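You operate a simulated robot arm through the tools that you are given. There is no shell and no other tool.

Carry out the task below with a simulated robot arm. There is one attempt and no reset: what you move stays moved.

TASK
Plug the grinder in, lower both shields, run it till the green lamp lights and switch it off.
Fine: wait till the wheels stand.

Only the result counts: the job must be done as asked and must still hold three seconds after the hand-in. Knocking over, shifting, dropping, spilling or breaking anything else fails it.

THE ROBOT
A 7-joint arm with a two-finger parallel gripper, fixed in place. Base frame: the origin is at the foot of the arm, x ahead of it, y to its left, z up. Lengths are in mm, angles in degrees, forces in N, time in s.
Its first joint turns from -166.0 to 166.0 degrees. Payload 4.4 kg.
The TCP is the grasp point between the finger pads, 23 mm short of the fingertips. In the tool frame z runs along the fingers and y along their closing line. Largest opening 94 mm; finger width 38, thickness 10; the body of the gripper, 54 by 96 mm, starts 39 mm behind the TCP.
Orientation is that of the tool frame in the base frame, as a unit quaternion [x, y, z, w]. With the fingers straight down and closing along the base's y, the tool's x points along the base's -x, its y along +y and its z along -z.

THE INTERFACE
- The arm moves only by the tool send_rows. Its argument "targets" is one flat list of numbers, 6 for each row, row after row: the shift along the tool's x, y, z in units of 25 mm (1.0 is 25 mm), then the turn, a rotation vector about the tool's x, y, z in units of 6 degrees (1.0 is 6 degrees). In form: [x, y, z, wx, wy, wz, x, y, z, wx, wy, wz, ...]. A call has 1 to 20 rows; each row shifts and turns the commanded pose from where the row before left it, along the tool's axes as they then stand. "hand" is the gripper command, from -1 (fully open) to 1 (shut), values between in proportion, set as the call begins (left out, the last holds). A call with a number of a shift or a turn outside -1 to 1 is refused whole. Each row takes 0.2 s and may step no farther than 50 mm and 8.6 degrees from the row before; otherwise, or with a gripper value out of range, the whole call is refused. A pose out of reach is approached as far as the arm can. The call stops where the force on the tool passes 90 N (or 10 N more than at its start, if that is more) or the arm is blocked; 0.2 s more then pass. The fingers move at their own pace (about 72 mm/s each) and stop on an object; they squeeze with about 25 N. The grip force told is the motor's: it shows also when the fingers shut on nothing. Time passes only in rows, and 0.2 s behind the last, so rows that do not move let the fingers close. It gives the time, the measured TCP pose, the force on the tool (base axes), the opening and the grip force at its end, in the units of the frame above (readings bear some noise), with the torque about the TCP (base axes, N m) and any sound that the robot's microphone picked up, and new pictures: "show" is both (left out), scene, wrist or none.
- Cameras (640 x 400 px; columns grow to the right, rows downward): "scene" is fixed at [40.3, -663, 1671.7]; the picture's right is [0.65, -0.76, 0.00], its down [-0.33, -0.29, -0.90] and it looks along [0.68, 0.59, -0.44] (base axes); focal length 349 px, centre (320, 200). "wrist" rides on the gripper at [86, 16, -74] in the tool frame; the picture's right is [-0.18, 0.98, 0.00], its down [-0.58, -0.11, -0.81] and it looks along [-0.79, -0.15, 0.59] (tool axes); focal length 243 px, centre (320, 200). There is no depth. A picture from a camera that has moved, and an enlarged one, comes with that camera's place and axes in the base frame and with its lens. The place of the scene camera against the robot may be out by one fixed shift of up to 25 mm in any direction.
- close_up(camera, box): a new picture of the part [left, top, right, bottom] of that camera's present view, enlarged. No time passes.
- close_job(): hands the job in; it is judged then, once.

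Nothing tells you positions but the pictures and the camera data. Unless the task says otherwise, let go and move clear before handing in.

The tools are called after "Call:" as name(argument=value, ...) on one line, values as JSON. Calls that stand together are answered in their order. send_rows: Moves the arm, as the interface text tells. Its arguments: {"type":"object","properties":{"targets":{"type":"array","items":{"type":"number"}},"hand":{"type":"number"},"show":{"type":"string","enum":["both","scene","wrist","none"]}},"required":["targets"]} The other tools are called the same way: close_up (camera, box) takes an enlarged picture of a part of a camera's view; close_job () hands the job in.

At the start:

```text
t: 0.0
ee_pos: [680.7, -179.2, 1403.0]
tool_rot: [-0.001, 1.0, 0.0, 0.001]
wrist_force: [-0.3, -0.5, 0.5]
moment: [-0.03, 0.02, -0.02]
width: 94.0
grip_force: 0.1
```

scene: 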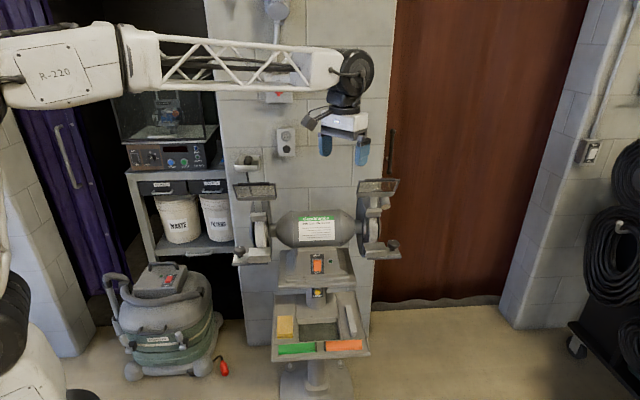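
wrist: 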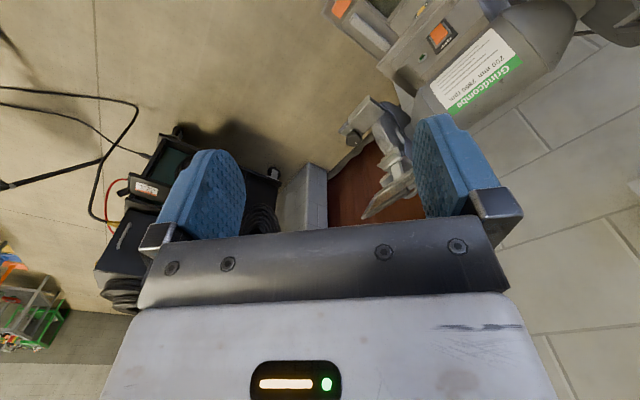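

I see a pedestal grinder ahead with two tilted-up eye shields, a switch box in front, and sockets on the wall behind. I will take enlarged pictures first to locate the plug, socket, shields, switch and lamp.

Call:
close_up(camera="scene", box=[220, 140, 420, 265])

Call:
close_up(camera="scene", box=[230, 0, 390, 100])

Call:
close_up(camera="scene", box=[220, 80, 380, 180])

Call:
close_up(camera="scene", box=[260, 240, 380, 315])

Call:
close_up(camera="scene", box=[220, 260, 420, 385])

```text
3.20 times, centred on (320, 202) of scene
camera zoom: at [40.3, -663.0, 1671.7], right [0.65, -0.76, 0.0], down [-0.33, -0.29, -0.9], along [0.68, 0.59, -0.44], focal length 1116 px, centre (320, 192)
```

zoom: 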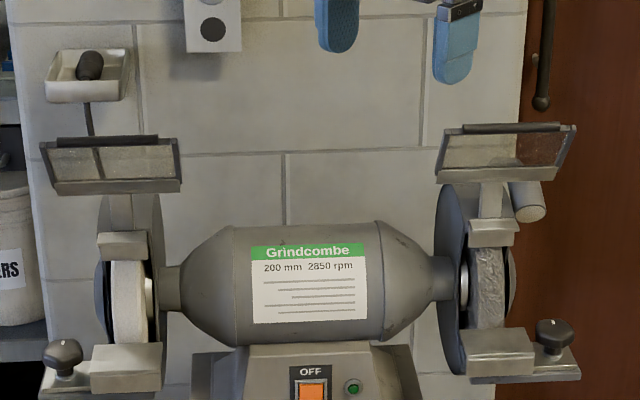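

```text
4.00 times, centred on (310, 50) of scene
camera zoom: at [40.3, -663.0, 1671.7], right [0.65, -0.76, 0.0], down [-0.33, -0.29, -0.9], along [0.68, 0.59, -0.44], focal length 1394 px, centre (360, 800)
```

zoom: 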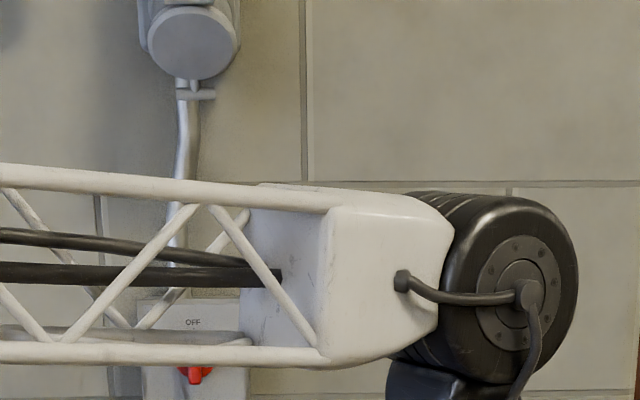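

```text
4.00 times, centred on (300, 130) of scene
camera zoom: at [40.3, -663.0, 1671.7], right [0.65, -0.76, 0.0], down [-0.33, -0.29, -0.9], along [0.68, 0.59, -0.44], focal length 1394 px, centre (400, 480)
```

zoom: 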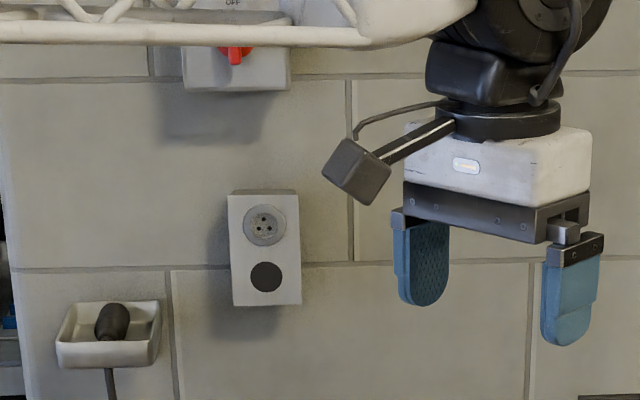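

```text
5.33 times, centred on (320, 278) of scene
camera zoom: at [40.3, -663.0, 1671.7], right [0.65, -0.76, 0.0], down [-0.33, -0.29, -0.9], along [0.68, 0.59, -0.44], focal length 1859 px, centre (320, -213)
```

zoom: 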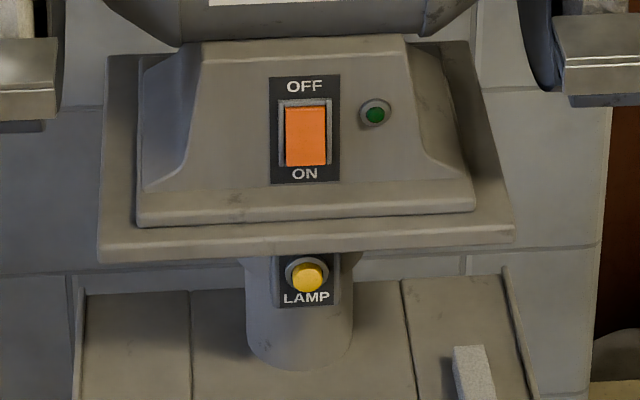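

```text
3.20 times, centred on (320, 322) of scene
camera zoom: at [40.3, -663.0, 1671.7], right [0.65, -0.76, 0.0], down [-0.33, -0.29, -0.9], along [0.68, 0.59, -0.44], focal length 1116 px, centre (320, -192)
```

zoom: 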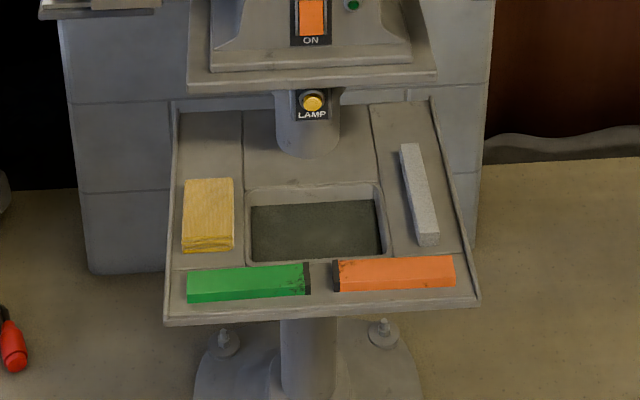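

The plug seems to lie in the small dish on the wall left of a socket plate. Above is a red-handled isolator marked OFF, and the rocker (OFF up, ON down) has a green lamp beside it. The wall faces the camera at roughly 41° yaw, so I'll turn the wrist camera toward it to triangulate.

Call:
send_rows(targets=[0, 0, 0, 0, 0, -1, 0, 0, 0, 0, 0, -1, 0, 0, 0, 0, 0, -1, 0, 0, 0, 0, 0, -1, 0, 0, 0, 0, 0, -1, 0, 0, 0, 0, 0, -1, 0, 0, 0, 0, 0, -1, 0, 0, 0, 0, 0, -1, 0, 0, 0, 0, 0, -1], show="both")

```text
t: 2.0
ee_pos: [679.3, -180.1, 1401.0]
tool_rot: [-0.454, 0.891, 0.0, 0.001]
wrist_force: [-0.5, 0.1, 0.7]
moment: [0.02, 0.0, -0.02]
width: 94.0
grip_force: 0.0
camera wrist: at [615.8, -239.9, 1476.9], right [-0.69, 0.73, 0.0], down [0.43, 0.41, 0.81], along [0.58, 0.55, -0.59], focal length 243 px, centre (320, 200)
```

scene: 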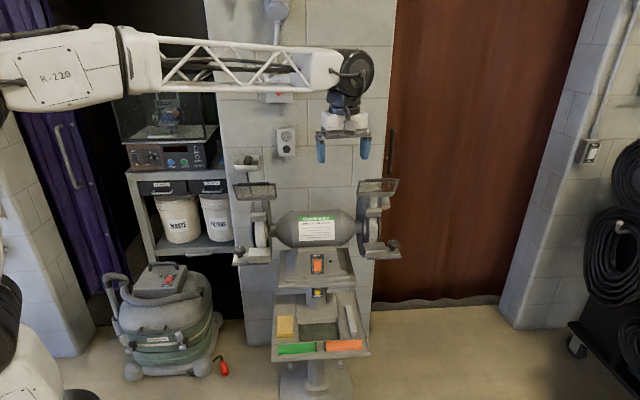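
wrist: 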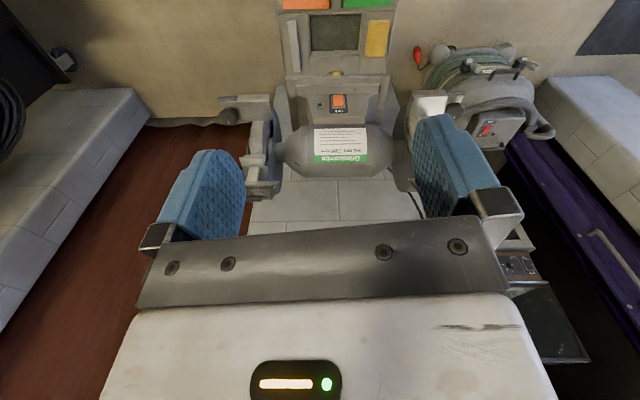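

The grinder is now seen nearly square-on in the (upside-down) wrist picture, so the wall's inward normal is about 43° yaw. I'll tilt the fingers up toward the wall so the wrist camera sees the socket, dish and isolator.

Call:
send_rows(targets=[0, 0, 0, 0, -1, 0, 0, 0, 0, 0, -1, 0, 0, 0, 0, 0, -1, 0, 0, 0, 0, 0, -1, 0, 0, 0, 0, 0, -1, 0, 0, 0, 0, 0, -1, 0], show="both")

```text
t: 3.4
ee_pos: [680.2, -180.8, 1403.6]
tool_rot: [-0.432, 0.847, 0.14, 0.276]
wrist_force: [1.5, -0.1, 0.3]
moment: [0.01, 0.02, 0.0]
width: 93.9
grip_force: 0.1
camera wrist: at [599.8, -262.3, 1412.3], right [-0.71, 0.7, 0.11], down [0.08, -0.07, 0.99], along [0.7, 0.71, -0.01], focal length 243 px, centre (320, 200)
```

scene: 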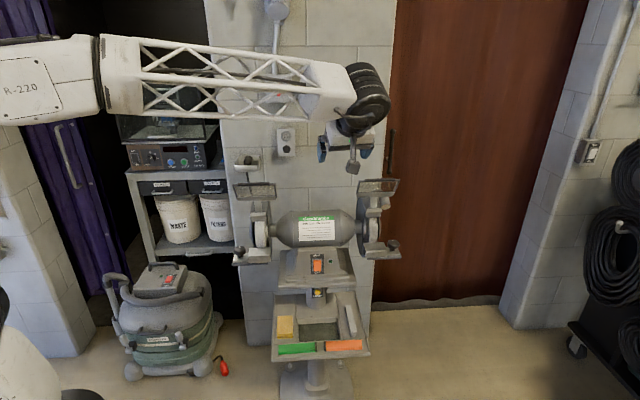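
wrist: 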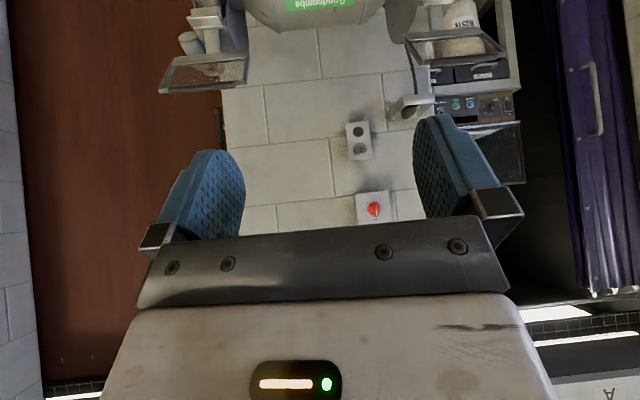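

Now the wrist camera sees the socket plate, isolator and dish. I'll enlarge them.

Call:
close_up(camera="wrist", box=[320, 80, 448, 160])

Call:
close_up(camera="wrist", box=[320, 150, 432, 220])

Call:
close_up(camera="wrist", box=[150, 0, 310, 100])

Call:
close_up(camera="wrist", box=[360, 0, 520, 100])

Call:
close_up(camera="scene", box=[225, 75, 321, 135])

Call:
close_up(camera="scene", box=[225, 120, 321, 180])

```text
5.00 times, centred on (384, 120) of wrist
camera zoom: at [599.8, -262.3, 1412.3], right [-0.71, 0.7, 0.11], down [0.08, -0.07, 0.99], along [0.7, 0.71, -0.01], focal length 1213 px, centre (0, 600)
```

zoom: 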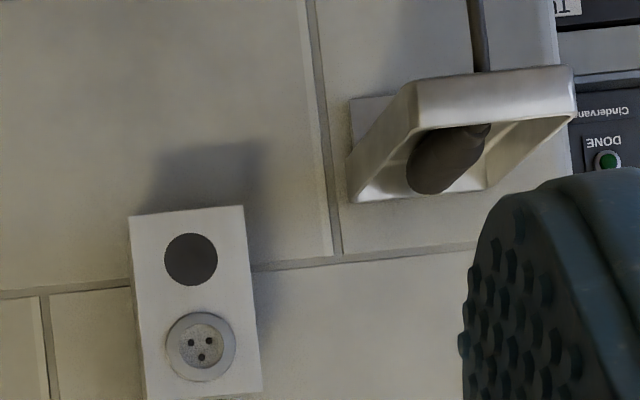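

```text
5.71 times, centred on (376, 185) of wrist
camera zoom: at [599.8, -262.3, 1412.3], right [-0.71, 0.7, 0.11], down [0.08, -0.07, 0.99], along [0.7, 0.71, -0.01], focal length 1386 px, centre (0, 286)
```

zoom: 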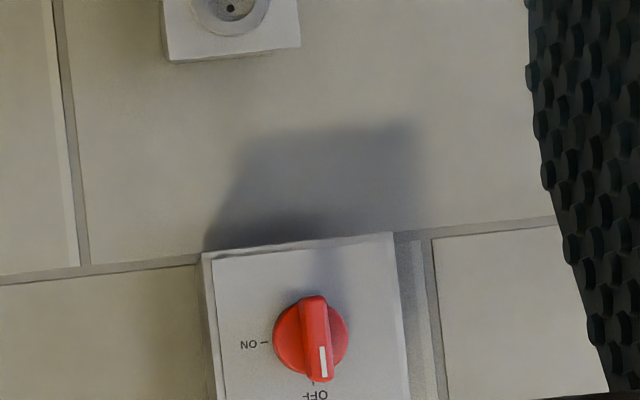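

```text
4.00 times, centred on (230, 50) of wrist
camera zoom: at [599.8, -262.3, 1412.3], right [-0.71, 0.7, 0.11], down [0.08, -0.07, 0.99], along [0.7, 0.71, -0.01], focal length 970 px, centre (680, 800)
```

zoom: 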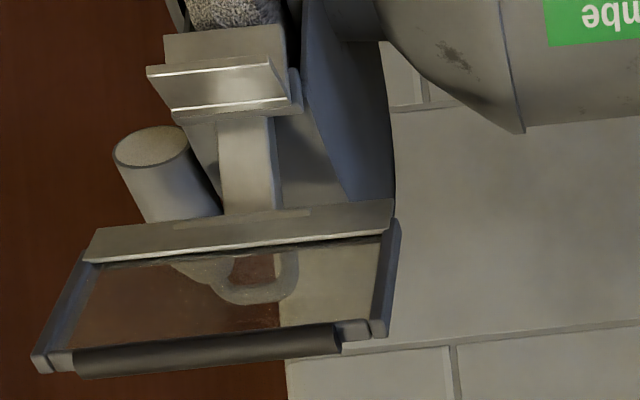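

```text
4.00 times, centred on (440, 50) of wrist
camera zoom: at [599.8, -262.3, 1412.3], right [-0.71, 0.7, 0.11], down [0.08, -0.07, 0.99], along [0.7, 0.71, -0.01], focal length 970 px, centre (-160, 800)
```

zoom: 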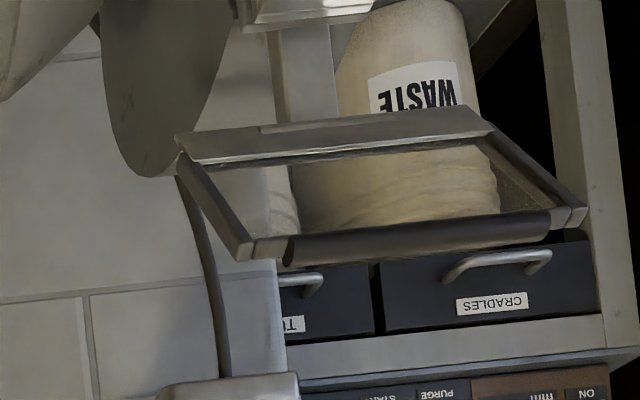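

```text
6.67 times, centred on (273, 105) of scene
camera zoom: at [40.3, -663.0, 1671.7], right [0.65, -0.76, 0.0], down [-0.33, -0.29, -0.9], along [0.68, 0.59, -0.44], focal length 2324 px, centre (633, 833)
```

zoom: 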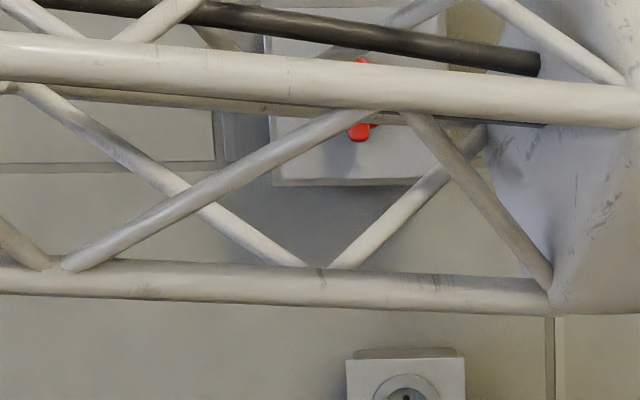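

```text
6.67 times, centred on (273, 150) of scene
camera zoom: at [40.3, -663.0, 1671.7], right [0.65, -0.76, 0.0], down [-0.33, -0.29, -0.9], along [0.68, 0.59, -0.44], focal length 2324 px, centre (633, 533)
```

zoom: 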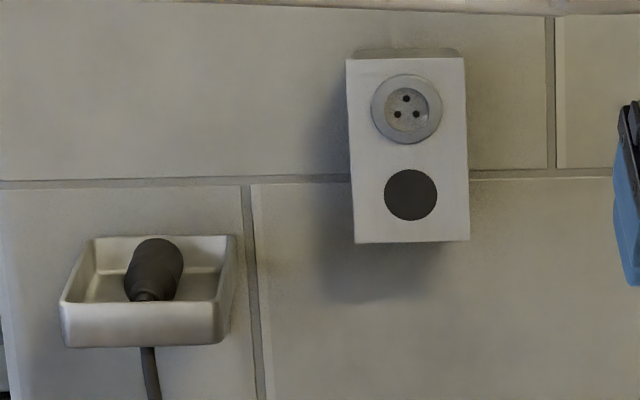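

Key places so far (u = into the wall at 45° yaw, v = to the right): socket is about [1048,404,1255], plug in dish about [919,509,1160] with its axis toward the wall. The isolator is about [1021,408,1454] and OFF, shields have hinges near z 1142, and the rocker is about [855,57,850]. I'll move closer to the dish and socket to measure them better.

Call:
send_rows(targets=[-0.842, 0.447, 0.788, 0, 0, 0, -0.842, 0.447, 0.788, 0, 0, 0, -0.842, 0.447, 0.788, 0, 0, 0, -0.842, 0.447, 0.788, 0, 0, 0, -0.842, 0.447, 0.788, 0, 0, 0, -0.842, 0.447, 0.788, 0, 0, 0, -0.842, 0.447, 0.788, 0, 0, 0, -0.842, 0.447, 0.788, 0, 0, 0, -0.842, 0.447, 0.788, 0, 0, 0], show="both")

```text
t: 5.4
ee_pos: [751.1, 89.7, 1369.3]
tool_rot: [-0.433, 0.847, 0.141, 0.275]
wrist_force: [-0.4, 0.5, 0.2]
moment: [-0.06, -0.01, 0.03]
width: 94.1
grip_force: 0.1
camera wrist: at [669.4, 6.8, 1379.4], right [-0.71, 0.7, 0.11], down [0.09, -0.07, 0.99], along [0.7, 0.71, -0.01], focal length 243 px, centre (320, 200)
```

scene: 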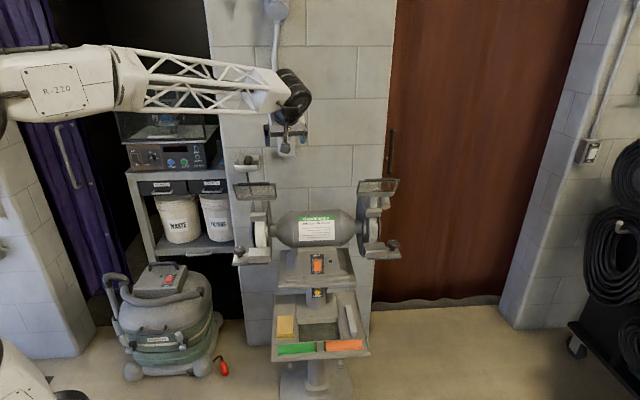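
wrist: 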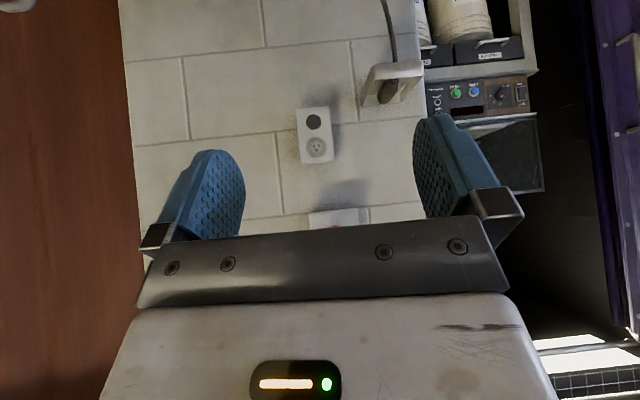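

The plate and dish are closer now. I'll zoom for precise pixel positions.

Call:
close_up(camera="wrist", box=[280, 90, 360, 170])

Call:
close_up(camera="wrist", box=[350, 40, 430, 120])

```text
5.00 times, centred on (320, 130) of wrist
camera zoom: at [669.4, 6.8, 1379.4], right [-0.71, 0.7, 0.11], down [0.09, -0.07, 0.99], along [0.7, 0.71, -0.01], focal length 1213 px, centre (320, 550)
```

zoom: 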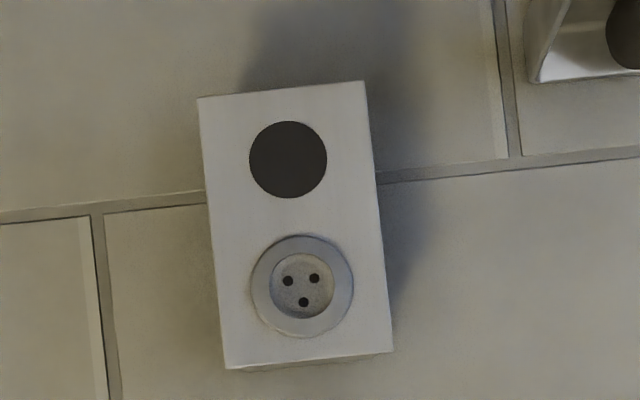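

```text
5.00 times, centred on (390, 80) of wrist
camera zoom: at [669.4, 6.8, 1379.4], right [-0.71, 0.7, 0.11], down [0.09, -0.07, 0.99], along [0.7, 0.71, -0.01], focal length 1213 px, centre (-30, 800)
```

zoom: 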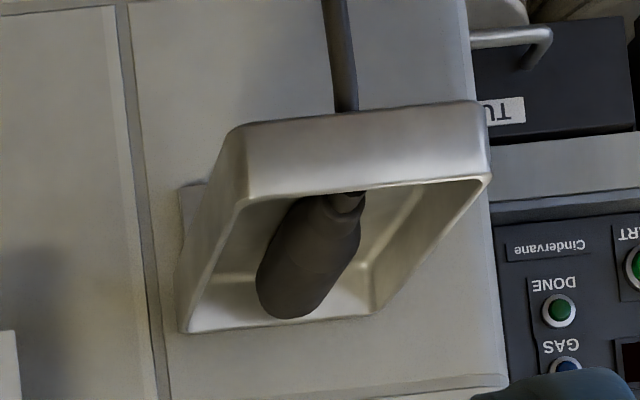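

The socket holes sit one up and two down, and the plug lies with its cable end toward me, resting in the dish. I'll move nearer and point the tool straight down at 45° yaw to look into the dish from above.

Call:
send_rows(targets=[-0.694, 0.476, 0.796, 0, 0, 0, -0.694, 0.476, 0.796, 0, 0, 0, -0.694, 0.476, 0.796, 0, 0, 0, -0.694, 0.476, 0.796, 0, 0, 0, -0.694, 0.476, 0.796, 0, 0, 0, -0.694, 0.476, 0.796, 0, 0, 0, -0.694, 0.476, 0.796, 0, 0, 0, -0.694, 0.476, 0.796, 0, 0, 0, -0.694, 0.476, 0.796, 0, 0, 0, -0.694, 0.476, 0.796, 0, 0, 0], show="both")

```text
t: 7.6
ee_pos: [804.4, 367.9, 1314.1]
tool_rot: [-0.432, 0.847, 0.14, 0.275]
wrist_force: [0.0, 0.8, 0.9]
moment: [-0.01, -0.02, 0.01]
width: 94.2
grip_force: 0.1
camera wrist: at [724.9, 285.8, 1323.7], right [-0.71, 0.7, 0.11], down [0.09, -0.07, 0.99], along [0.7, 0.71, -0.01], focal length 243 px, centre (320, 200)
```

scene: 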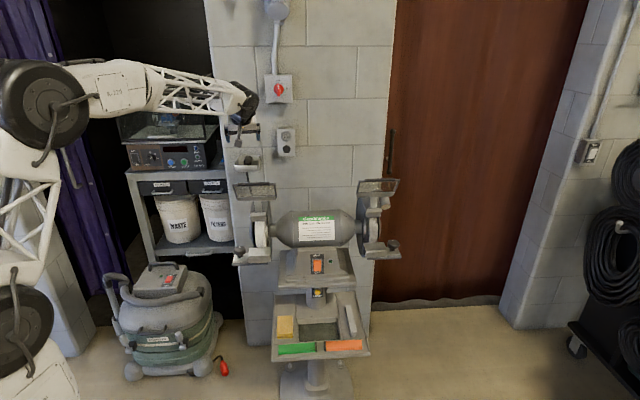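
wrist: 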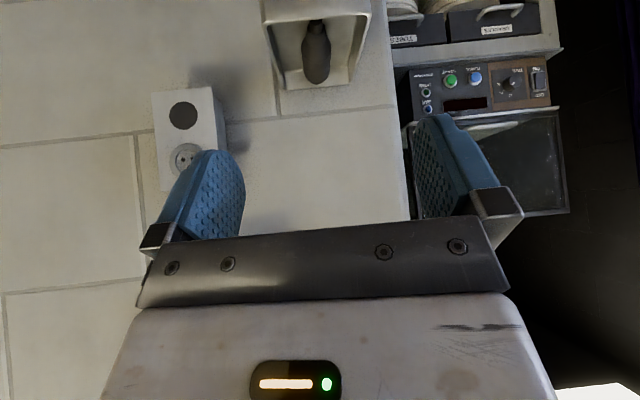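

Good side view of the dish and plate. I'll zoom on both, and on the isolator now uncovered in the scene view.

Call:
close_up(camera="wrist", box=[250, 0, 380, 100])

Call:
close_up(camera="wrist", box=[140, 70, 260, 200])

Call:
close_up(camera="scene", box=[255, 0, 315, 160])

Call:
close_up(camera="scene", box=[255, 65, 315, 105])

```text
4.00 times, centred on (315, 50) of wrist
camera zoom: at [724.9, 285.8, 1323.7], right [-0.71, 0.7, 0.11], down [0.09, -0.07, 0.99], along [0.7, 0.71, -0.01], focal length 970 px, centre (340, 800)
```

zoom: 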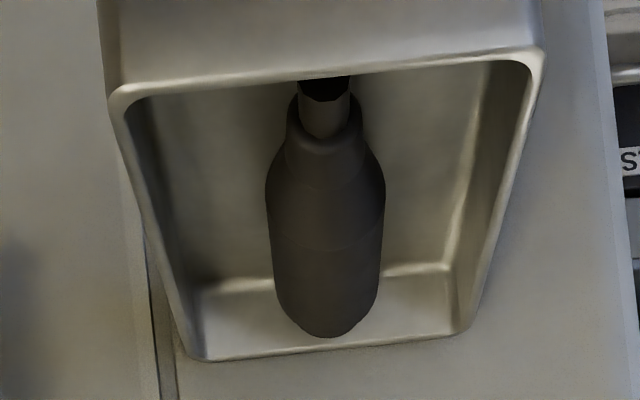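

```text
3.08 times, centred on (200, 135) of wrist
camera zoom: at [724.9, 285.8, 1323.7], right [-0.71, 0.7, 0.11], down [0.09, -0.07, 0.99], along [0.7, 0.71, -0.01], focal length 746 px, centre (689, 400)
```

zoom: 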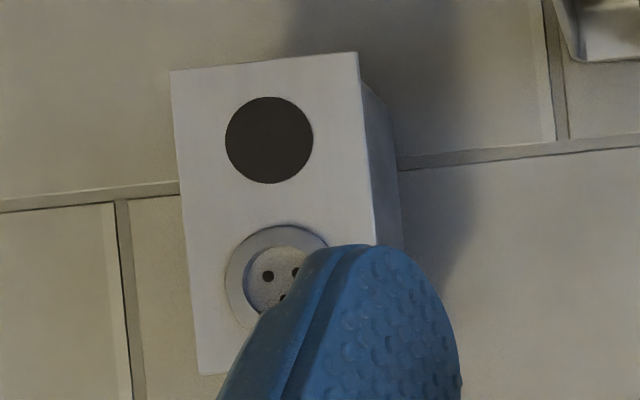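

```text
2.50 times, centred on (285, 80) of scene
camera zoom: at [40.3, -663.0, 1671.7], right [0.65, -0.76, 0.0], down [-0.33, -0.29, -0.9], along [0.68, 0.59, -0.44], focal length 872 px, centre (408, 500)
```

zoom: 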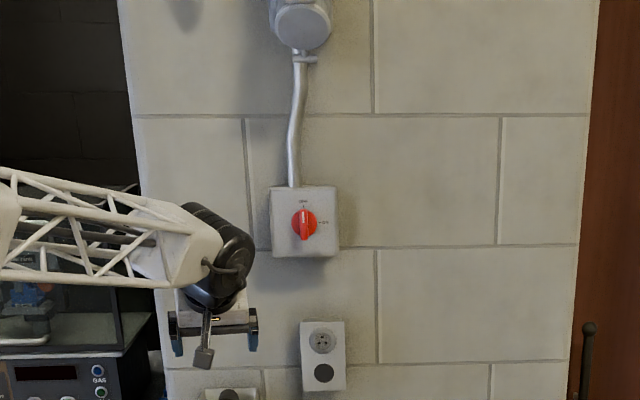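

```text
10.00 times, centred on (285, 85) of scene
camera zoom: at [40.3, -663.0, 1671.7], right [0.65, -0.76, 0.0], down [-0.33, -0.29, -0.9], along [0.68, 0.59, -0.44], focal length 3486 px, centre (670, 1350)
```

zoom: 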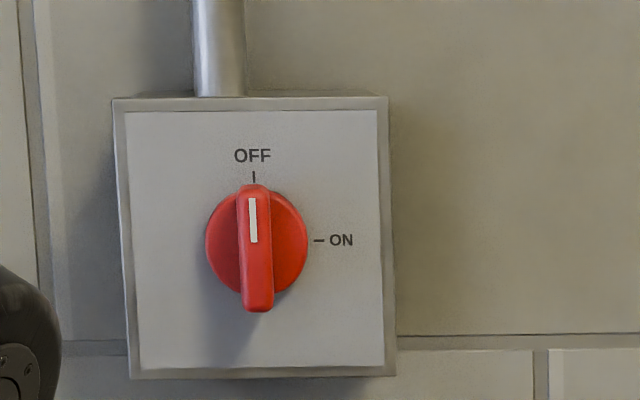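

The dish rim is at about z 1165 (u 925–1048, v 246–341), with the plug at v≈295 from u≈945 to 1021. The socket plate face is at u≈1004 and the socket centre at about [1035,386,1258]. Next I set the tool vertical at exactly 45° yaw and look down into the dish.

Call:
send_rows(targets=[0, 0, 0, 0, 1, 0, 0, 0, 0, 0, 1, 0, 0, 0, 0, 0, 1, 0, 0, 0, 0, 0, 1, 0, 0, 0, 0, 0, 1, 0, 0, 0, 0, 0, 1, 0, 0, 0, 0, 0, 0, 0.75, 0, 0, 0, 0, 0, 0.75], show="both")

```text
t: 9.4
ee_pos: [804.8, 367.0, 1310.6]
tool_rot: [-0.382, 0.924, 0.0, -0.001]
wrist_force: [0.4, -0.4, 0.0]
moment: [0.03, 0.0, 0.01]
width: 93.7
grip_force: 0.0
camera wrist: at [732.1, 317.0, 1386.4], right [-0.56, 0.83, 0.0], down [0.49, 0.33, 0.81], along [0.67, 0.45, -0.59], focal length 243 px, centre (320, 200)
```

scene: 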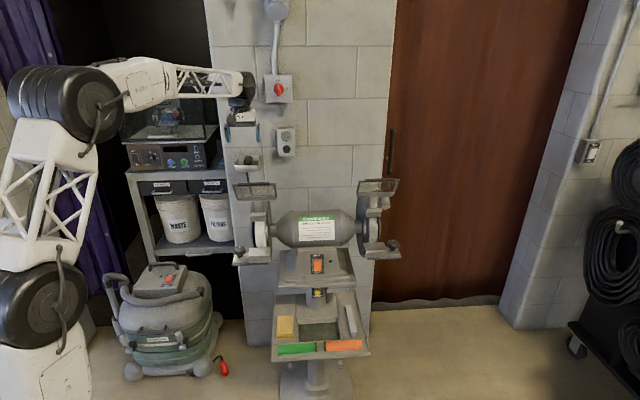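
wrist: 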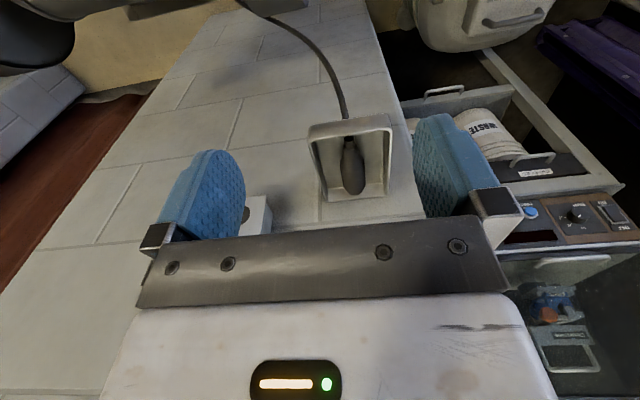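

Call:
close_up(camera="wrist", box=[300, 100, 412, 210])

Call:
close_up(camera="scene", box=[225, 145, 273, 175])

```text
3.64 times, centred on (356, 155) of wrist
camera zoom: at [732.1, 317.0, 1386.4], right [-0.56, 0.83, 0.0], down [0.49, 0.33, 0.81], along [0.67, 0.45, -0.59], focal length 882 px, centre (189, 364)
```

zoom: 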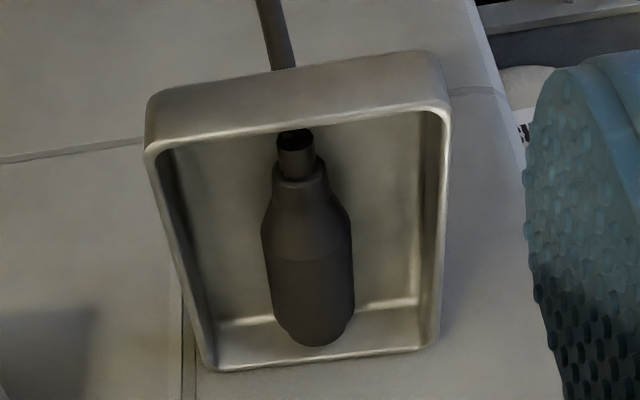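

```text
13.33 times, centred on (249, 160) of scene
camera zoom: at [40.3, -663.0, 1671.7], right [0.65, -0.76, 0.0], down [-0.33, -0.29, -0.9], along [0.68, 0.59, -0.44], focal length 4648 px, centre (1267, 733)
```

zoom: 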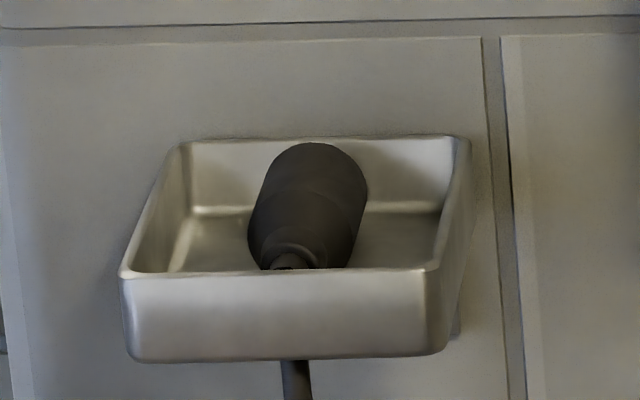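

The plug lies level along u at v≈294 on the dish floor (floor ≈1140, plug axis ≈1157, body u 957–1020). I'll tilt the fingers 42° toward the wall, partly close to about 50 mm and come to a pre-grasp point 80 mm back along the tool axis.

Call:
send_rows(targets=[0, 0, 0, 0, -1, 0, 0, 0, 0, 0, -1, 0, 0, 0, 0, 0, -1, 0, 0, 0, 0, 0, -1, 0, 0, 0, 0, 0, -1, 0, 0, 0, 0, 0, -1, 0, 0, 0, 0, 0, -1, 0, -0.124, 0.105, 0.857, 0, 0, 0, -0.124, 0.105, 0.857, 0, 0, 0, -0.124, 0.105, 0.857, 0, 0, 0, -0.124, 0.105, 0.857, 0, 0, 0, -0.124, 0.105, 0.857, 0, 0, 0, -0.124, 0.105, 0.857, 0, 0, 0], hand=-0.064, show="both")

```text
t: 12.2
ee_pos: [863.9, 449.5, 1229.2]
tool_rot: [-0.357, 0.862, 0.138, 0.332]
wrist_force: [0.2, 0.2, 0.4]
moment: [0.0, 0.0, -0.02]
width: 49.9
grip_force: 0.0
camera wrist: at [770.9, 379.3, 1226.9], right [-0.6, 0.79, 0.12], down [0.0, -0.15, 0.99], along [0.8, 0.59, 0.09], focal length 243 px, centre (320, 200)
```

scene: 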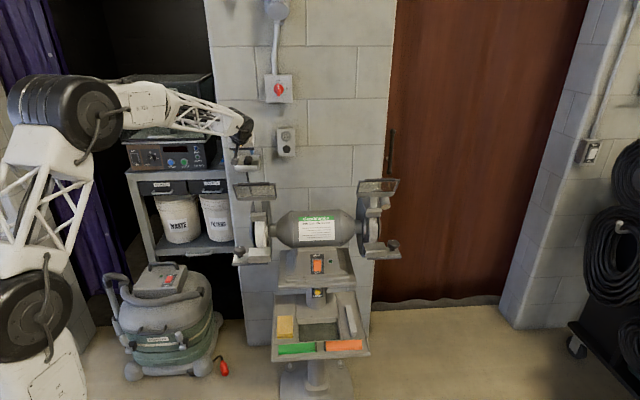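
wrist: 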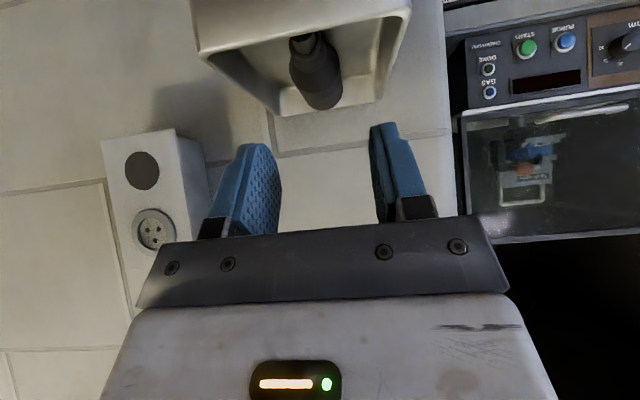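

The plug is lined up between the fingers in the wrist picture. I'll move in along the tool axis.

Call:
send_rows(targets=[0, 0, 0.6, 0, 0, 0, 0, 0, 0.6, 0, 0, 0, 0, 0, 0.6, 0, 0, 0], show="both")

```text
t: 13.0
ee_pos: [886.0, 470.4, 1196.1]
tool_rot: [-0.357, 0.863, 0.137, 0.331]
wrist_force: [0.2, 0.1, -0.1]
moment: [-0.01, 0.02, -0.01]
width: 49.8
grip_force: 0.1
camera wrist: at [792.8, 399.7, 1193.2], right [-0.6, 0.79, 0.12], down [0.0, -0.15, 0.99], along [0.8, 0.59, 0.09], focal length 243 px, centre (320, 200)
```

scene: 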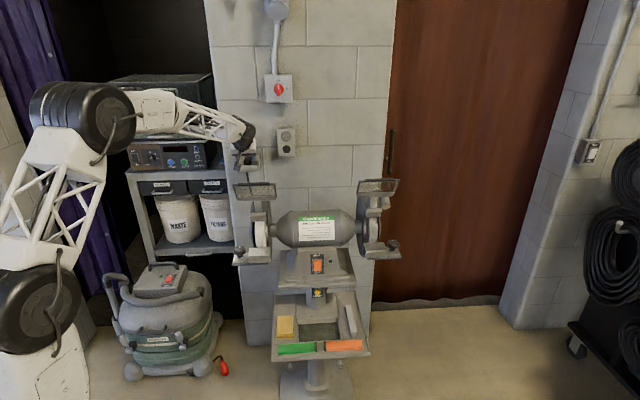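
wrist: 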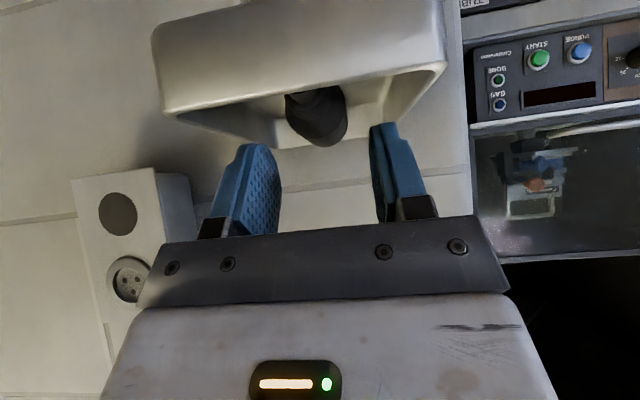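

Alignment stays good. I'll go the last 35 mm so the fingers straddle the plug.

Call:
send_rows(targets=[0, 0, 0.48, 0, 0, 0, 0, 0, 0.48, 0, 0, 0, 0, 0, 0.48, 0, 0, 0], show="both")

```text
t: 13.8
ee_pos: [903.4, 485.3, 1169.1]
tool_rot: [-0.358, 0.862, 0.138, 0.331]
wrist_force: [-10.2, -10.8, 14.1]
moment: [-0.05, 0.58, 0.31]
width: 49.9
grip_force: 0.2
camera wrist: at [810.8, 416.5, 1167.2], right [-0.6, 0.79, 0.12], down [0.0, -0.15, 0.99], along [0.8, 0.59, 0.09], focal length 243 px, centre (320, 200)
```

scene: 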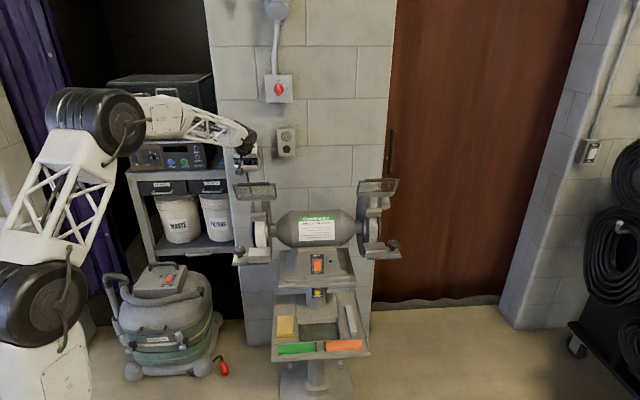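
wrist: 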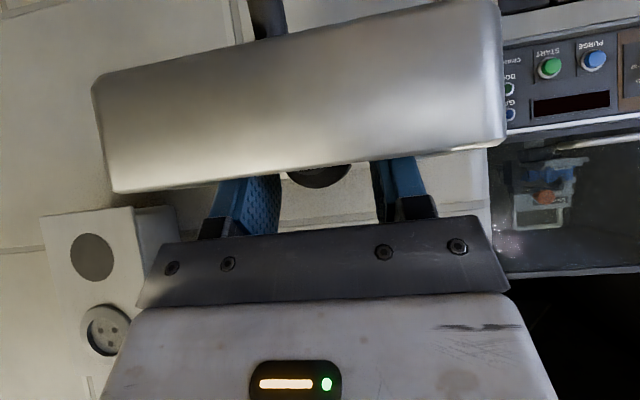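

There is light contact (about 20 N), most likely the fingertips touching the dish floor. I'll lift about 4 mm and then close on the plug.

Call:
send_rows(targets=[-0.107, 0, -0.119, 0, 0, 0, 0, 0, 0, 0, 0, 0], show="none")

```text
t: 14.4
ee_pos: [902.7, 485.9, 1171.0]
tool_rot: [-0.357, 0.862, 0.137, 0.332]
wrist_force: [-0.6, 0.2, -0.2]
moment: [0.02, 0.02, -0.02]
width: 49.9
grip_force: 0.1
```

Contact is gone. Now I close the fingers on the plug.

Call:
send_rows(targets=[0, 0, 0, 0, 0, 0, 0, 0, 0, 0, 0, 0, 0, 0, 0, 0, 0, 0, 0, 0, 0, 0, 0, 0], hand=1, show="both")

```text
t: 15.4
ee_pos: [904.6, 485.4, 1172.3]
tool_rot: [-0.357, 0.863, 0.137, 0.331]
wrist_force: [0.8, -0.9, -0.3]
moment: [0.0, 0.02, 0.0]
width: 32.1
grip_force: 25.4
camera wrist: at [810.4, 416.9, 1169.6], right [-0.6, 0.79, 0.12], down [0.0, -0.15, 0.99], along [0.8, 0.59, 0.09], focal length 243 px, centre (320, 200)
```

scene: 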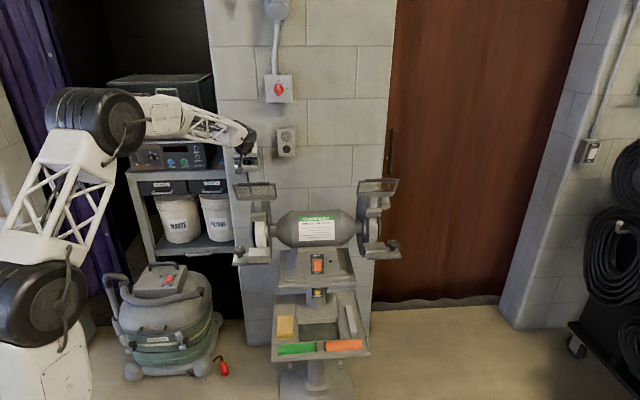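
wrist: 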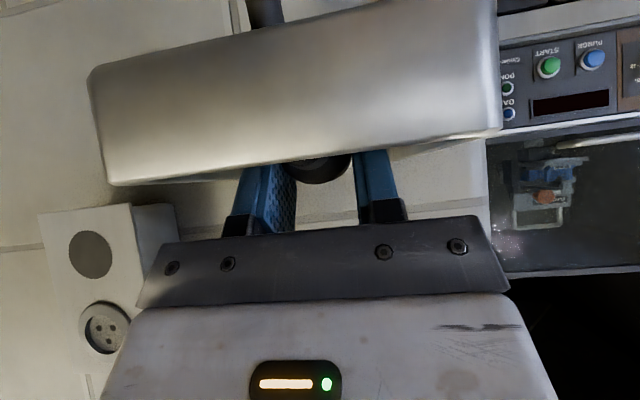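

The plug is held (32 mm, 25 N). I'll lift it straight up about 90 mm out of the dish.

Call:
send_rows(targets=[-0.241, 0, -0.268, 0, 0, 0, -0.241, 0, -0.268, 0, 0, 0, -0.482, 0, -0.535, 0, 0, 0, -0.482, 0, -0.535, 0, 0, 0, -0.482, 0, -0.535, 0, 0, 0, -0.482, 0, -0.535, 0, 0, 0], show="both")

```text
t: 16.8
ee_pos: [904.8, 486.0, 1262.8]
tool_rot: [-0.357, 0.863, 0.137, 0.331]
wrist_force: [-0.3, 0.0, -3.0]
moment: [0.02, 0.03, 0.0]
width: 32.0
grip_force: 24.9
camera wrist: at [810.3, 416.2, 1260.0], right [-0.6, 0.79, 0.12], down [0.0, -0.15, 0.99], along [0.8, 0.59, 0.09], focal length 243 px, centre (320, 200)
```

scene: 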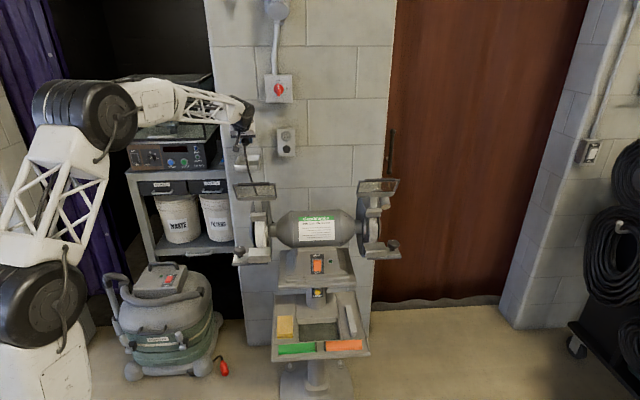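
wrist: 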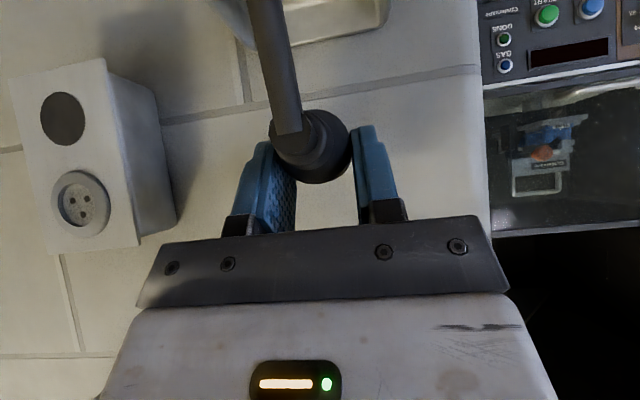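

The plug is out and hanging from the fingers with its cord. I'll zoom in on it.

Call:
close_up(camera="scene", box=[215, 80, 311, 200])

Call:
close_up(camera="wrist", box=[220, 60, 420, 200])

```text
3.33 times, centred on (263, 140) of scene
camera zoom: at [40.3, -663.0, 1671.7], right [0.65, -0.76, 0.0], down [-0.33, -0.29, -0.9], along [0.68, 0.59, -0.44], focal length 1162 px, centre (510, 400)
```

zoom: 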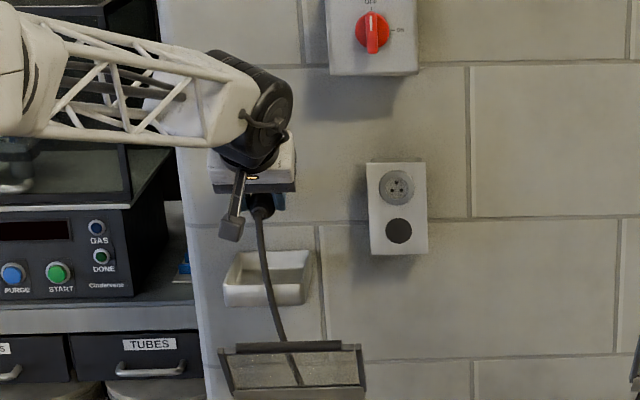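

```text
2.86 times, centred on (320, 130) of wrist
camera zoom: at [810.3, 416.2, 1260.0], right [-0.6, 0.79, 0.12], down [0.0, -0.15, 0.99], along [0.8, 0.59, 0.09], focal length 693 px, centre (320, 400)
```

zoom: 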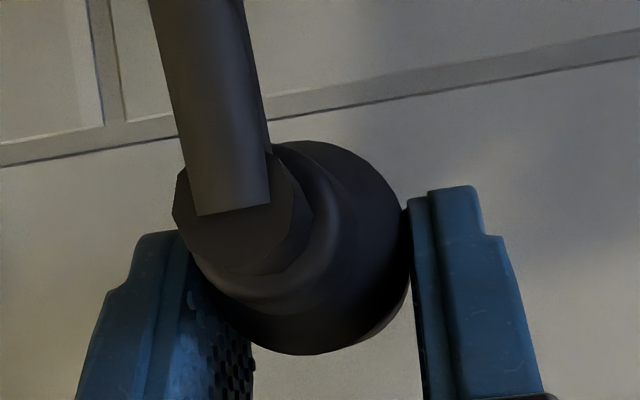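

The plug is still pointing into the wall and its roll is not visible. I'll back away and turn it sideways so the scene camera can see how its pins sit.

Call:
send_rows(targets=[0.26, 0, -0.459, 0, 0, 0, 0.52, 0, -0.917, 0, 0, 0, 0.52, 0, -0.917, 0, 0, 0, 0.52, 0, -0.917, 0, 0, 0, 0.52, 0, -0.917, 0, 0, 0, 0.52, 0, -0.917, 0, 0, 0, 0.26, 0, -0.459, 0, 0, 0], show="both")

Call:
send_rows(targets=[0, 0, 0, 0.669, 0, 0.743, 0, 0, 0, 0.669, 0, 0.743, 0, 0, 0, 0.669, 0, 0.743, 0, 0, 0, 0.669, 0, 0.743, 0, 0, 0, 0.669, 0, 0.743, 0, 0, 0, 0.669, 0, 0.743, 0, 0, 0, 0.669, 0, 0.743, 0, 0, 0, 0.669, 0, 0.743, 0, 0, 0, 0.669, 0, 0.743], show="both")

```text
t: 18.4
ee_pos: [795.9, 379.4, 1312.2]
tool_rot: [-0.358, 0.862, 0.138, 0.331]
wrist_force: [-0.2, 0.1, -1.4]
moment: [0.01, 0.03, -0.02]
width: 32.2
grip_force: 24.3
camera wrist: at [703.7, 310.4, 1310.3], right [-0.6, 0.79, 0.12], down [0.0, -0.15, 0.99], along [0.8, 0.59, 0.09], focal length 243 px, centre (320, 200)
```

scene: 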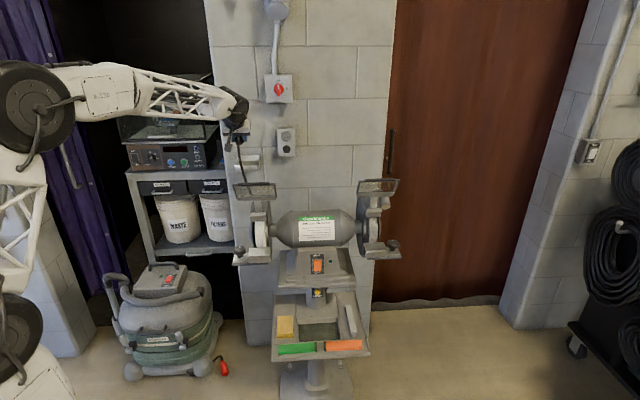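
wrist: 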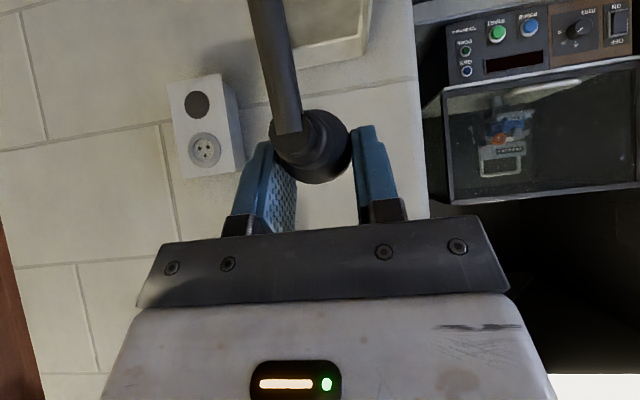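

```text
t: 20.4
ee_pos: [797.5, 378.4, 1312.9]
tool_rot: [0.074, 0.931, -0.028, 0.358]
wrist_force: [0.6, 0.2, -1.1]
moment: [-0.04, 0.01, -0.01]
width: 32.1
grip_force: 25.1
camera wrist: at [686.1, 413.7, 1310.2], right [0.29, 0.95, 0.12], down [-0.12, -0.09, 0.99], along [0.95, -0.3, 0.09], focal length 243 px, centre (320, 200)
```

scene: 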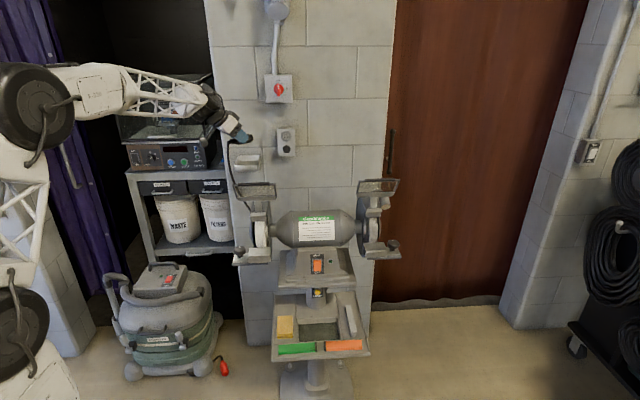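
wrist: 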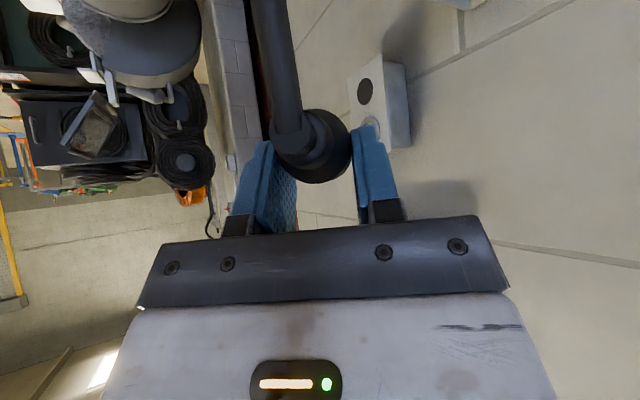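

The tool has yawed 54° clockwise. I'll zoom on the plug in the scene view.

Call:
close_up(camera="scene", box=[215, 110, 275, 160])

```text
8.00 times, centred on (245, 135) of scene
camera zoom: at [40.3, -663.0, 1671.7], right [0.65, -0.76, 0.0], down [-0.33, -0.29, -0.9], along [0.68, 0.59, -0.44], focal length 2789 px, centre (920, 720)
```

zoom: 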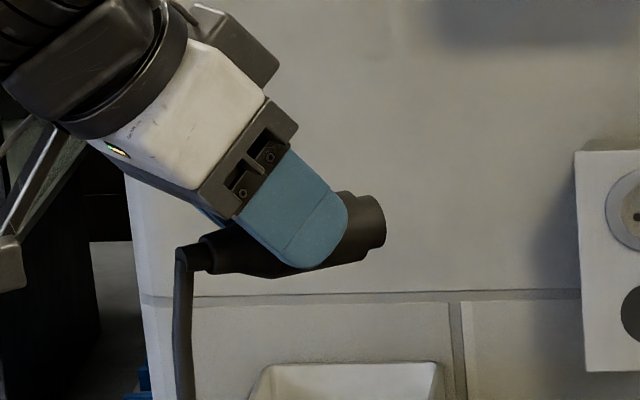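

From the side the plug has a body with a smaller-diameter nose that should enter the socket recess. I'll turn it further to see the front face.

Call:
send_rows(targets=[0, 0, 0, 0.669, 0, 0.743, 0, 0, 0, 0.669, 0, 0.743, 0, 0, 0, 0.669, 0, 0.743, 0, 0, 0, 0.669, 0, 0.743, 0, 0, 0, 0.669, 0, 0.743, 0, 0, 0, 0.669, 0, 0.743, 0, 0, 0, 0.669, 0, 0.743, 0, 0, 0, 0.669, 0, 0.743], show="scene")

Call:
close_up(camera="scene", box=[215, 110, 275, 160])

```text
t: 22.2
ee_pos: [797.0, 380.4, 1312.9]
tool_rot: [0.446, 0.821, -0.17, 0.315]
wrist_force: [0.1, -0.3, -1.7]
moment: [-0.01, 0.05, -0.02]
width: 32.1
grip_force: 24.5
```

scene: 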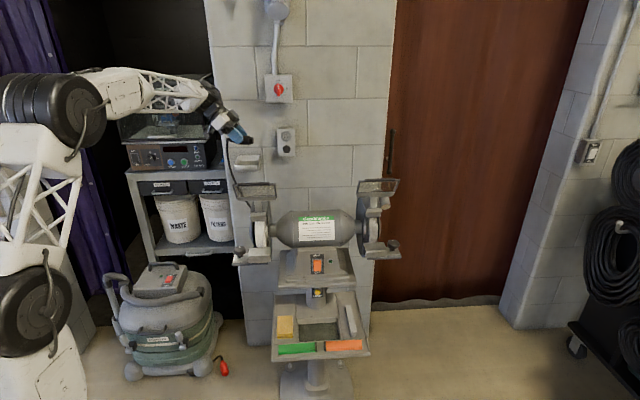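

```text
8.00 times, centred on (245, 135) of scene
camera zoom: at [40.3, -663.0, 1671.7], right [0.65, -0.76, 0.0], down [-0.33, -0.29, -0.9], along [0.68, 0.59, -0.44], focal length 2789 px, centre (920, 720)
```

zoom: 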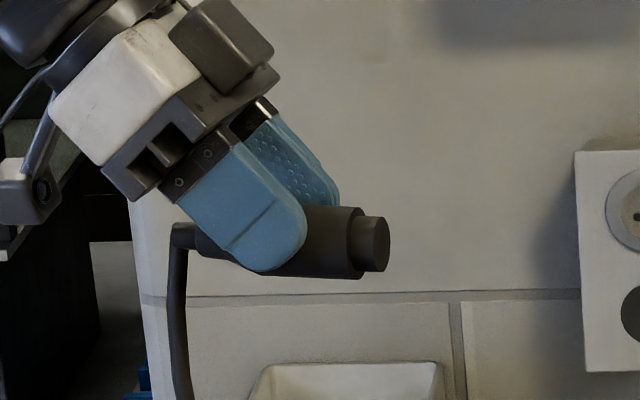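

The plug has a plain round nose (about 25 mm wide, 16 mm long, no separate pins visible), so its roll does not matter. I estimate the nose front is 46 mm ahead of the TCP and the axis 16–17 mm below it. Now I turn it back to face the wall.

Call:
send_rows(targets=[0, 0, 0, -0.669, 0, -0.743, 0, 0, 0, -0.669, 0, -0.743, 0, 0, 0, -0.669, 0, -0.743, 0, 0, 0, -0.669, 0, -0.743, 0, 0, 0, -0.669, 0, -0.743, 0, 0, 0, -0.669, 0, -0.743, 0, 0, 0, -0.669, 0, -0.743, 0, 0, 0, -0.669, 0, -0.743, 0, 0, 0, -0.669, 0, -0.743, 0, 0, 0, -0.669, 0, -0.743, 0, 0, 0, -0.669, 0, -0.743, 0, 0, 0, -0.669, 0, -0.743, 0, 0, 0, -0.669, 0, -0.743, 0, 0, 0, -0.669, 0, -0.743, 0, 0, 0, -0.669, 0, -0.743, 0, 0, 0, -0.669, 0, -0.743, 0, 0, 0, -0.669, 0, -0.743], show="none")

```text
t: 25.8
ee_pos: [796.6, 380.3, 1312.8]
tool_rot: [-0.358, 0.862, 0.138, 0.331]
wrist_force: [0.1, -0.4, -1.9]
moment: [0.0, -0.03, -0.02]
width: 31.9
grip_force: 25.3
```

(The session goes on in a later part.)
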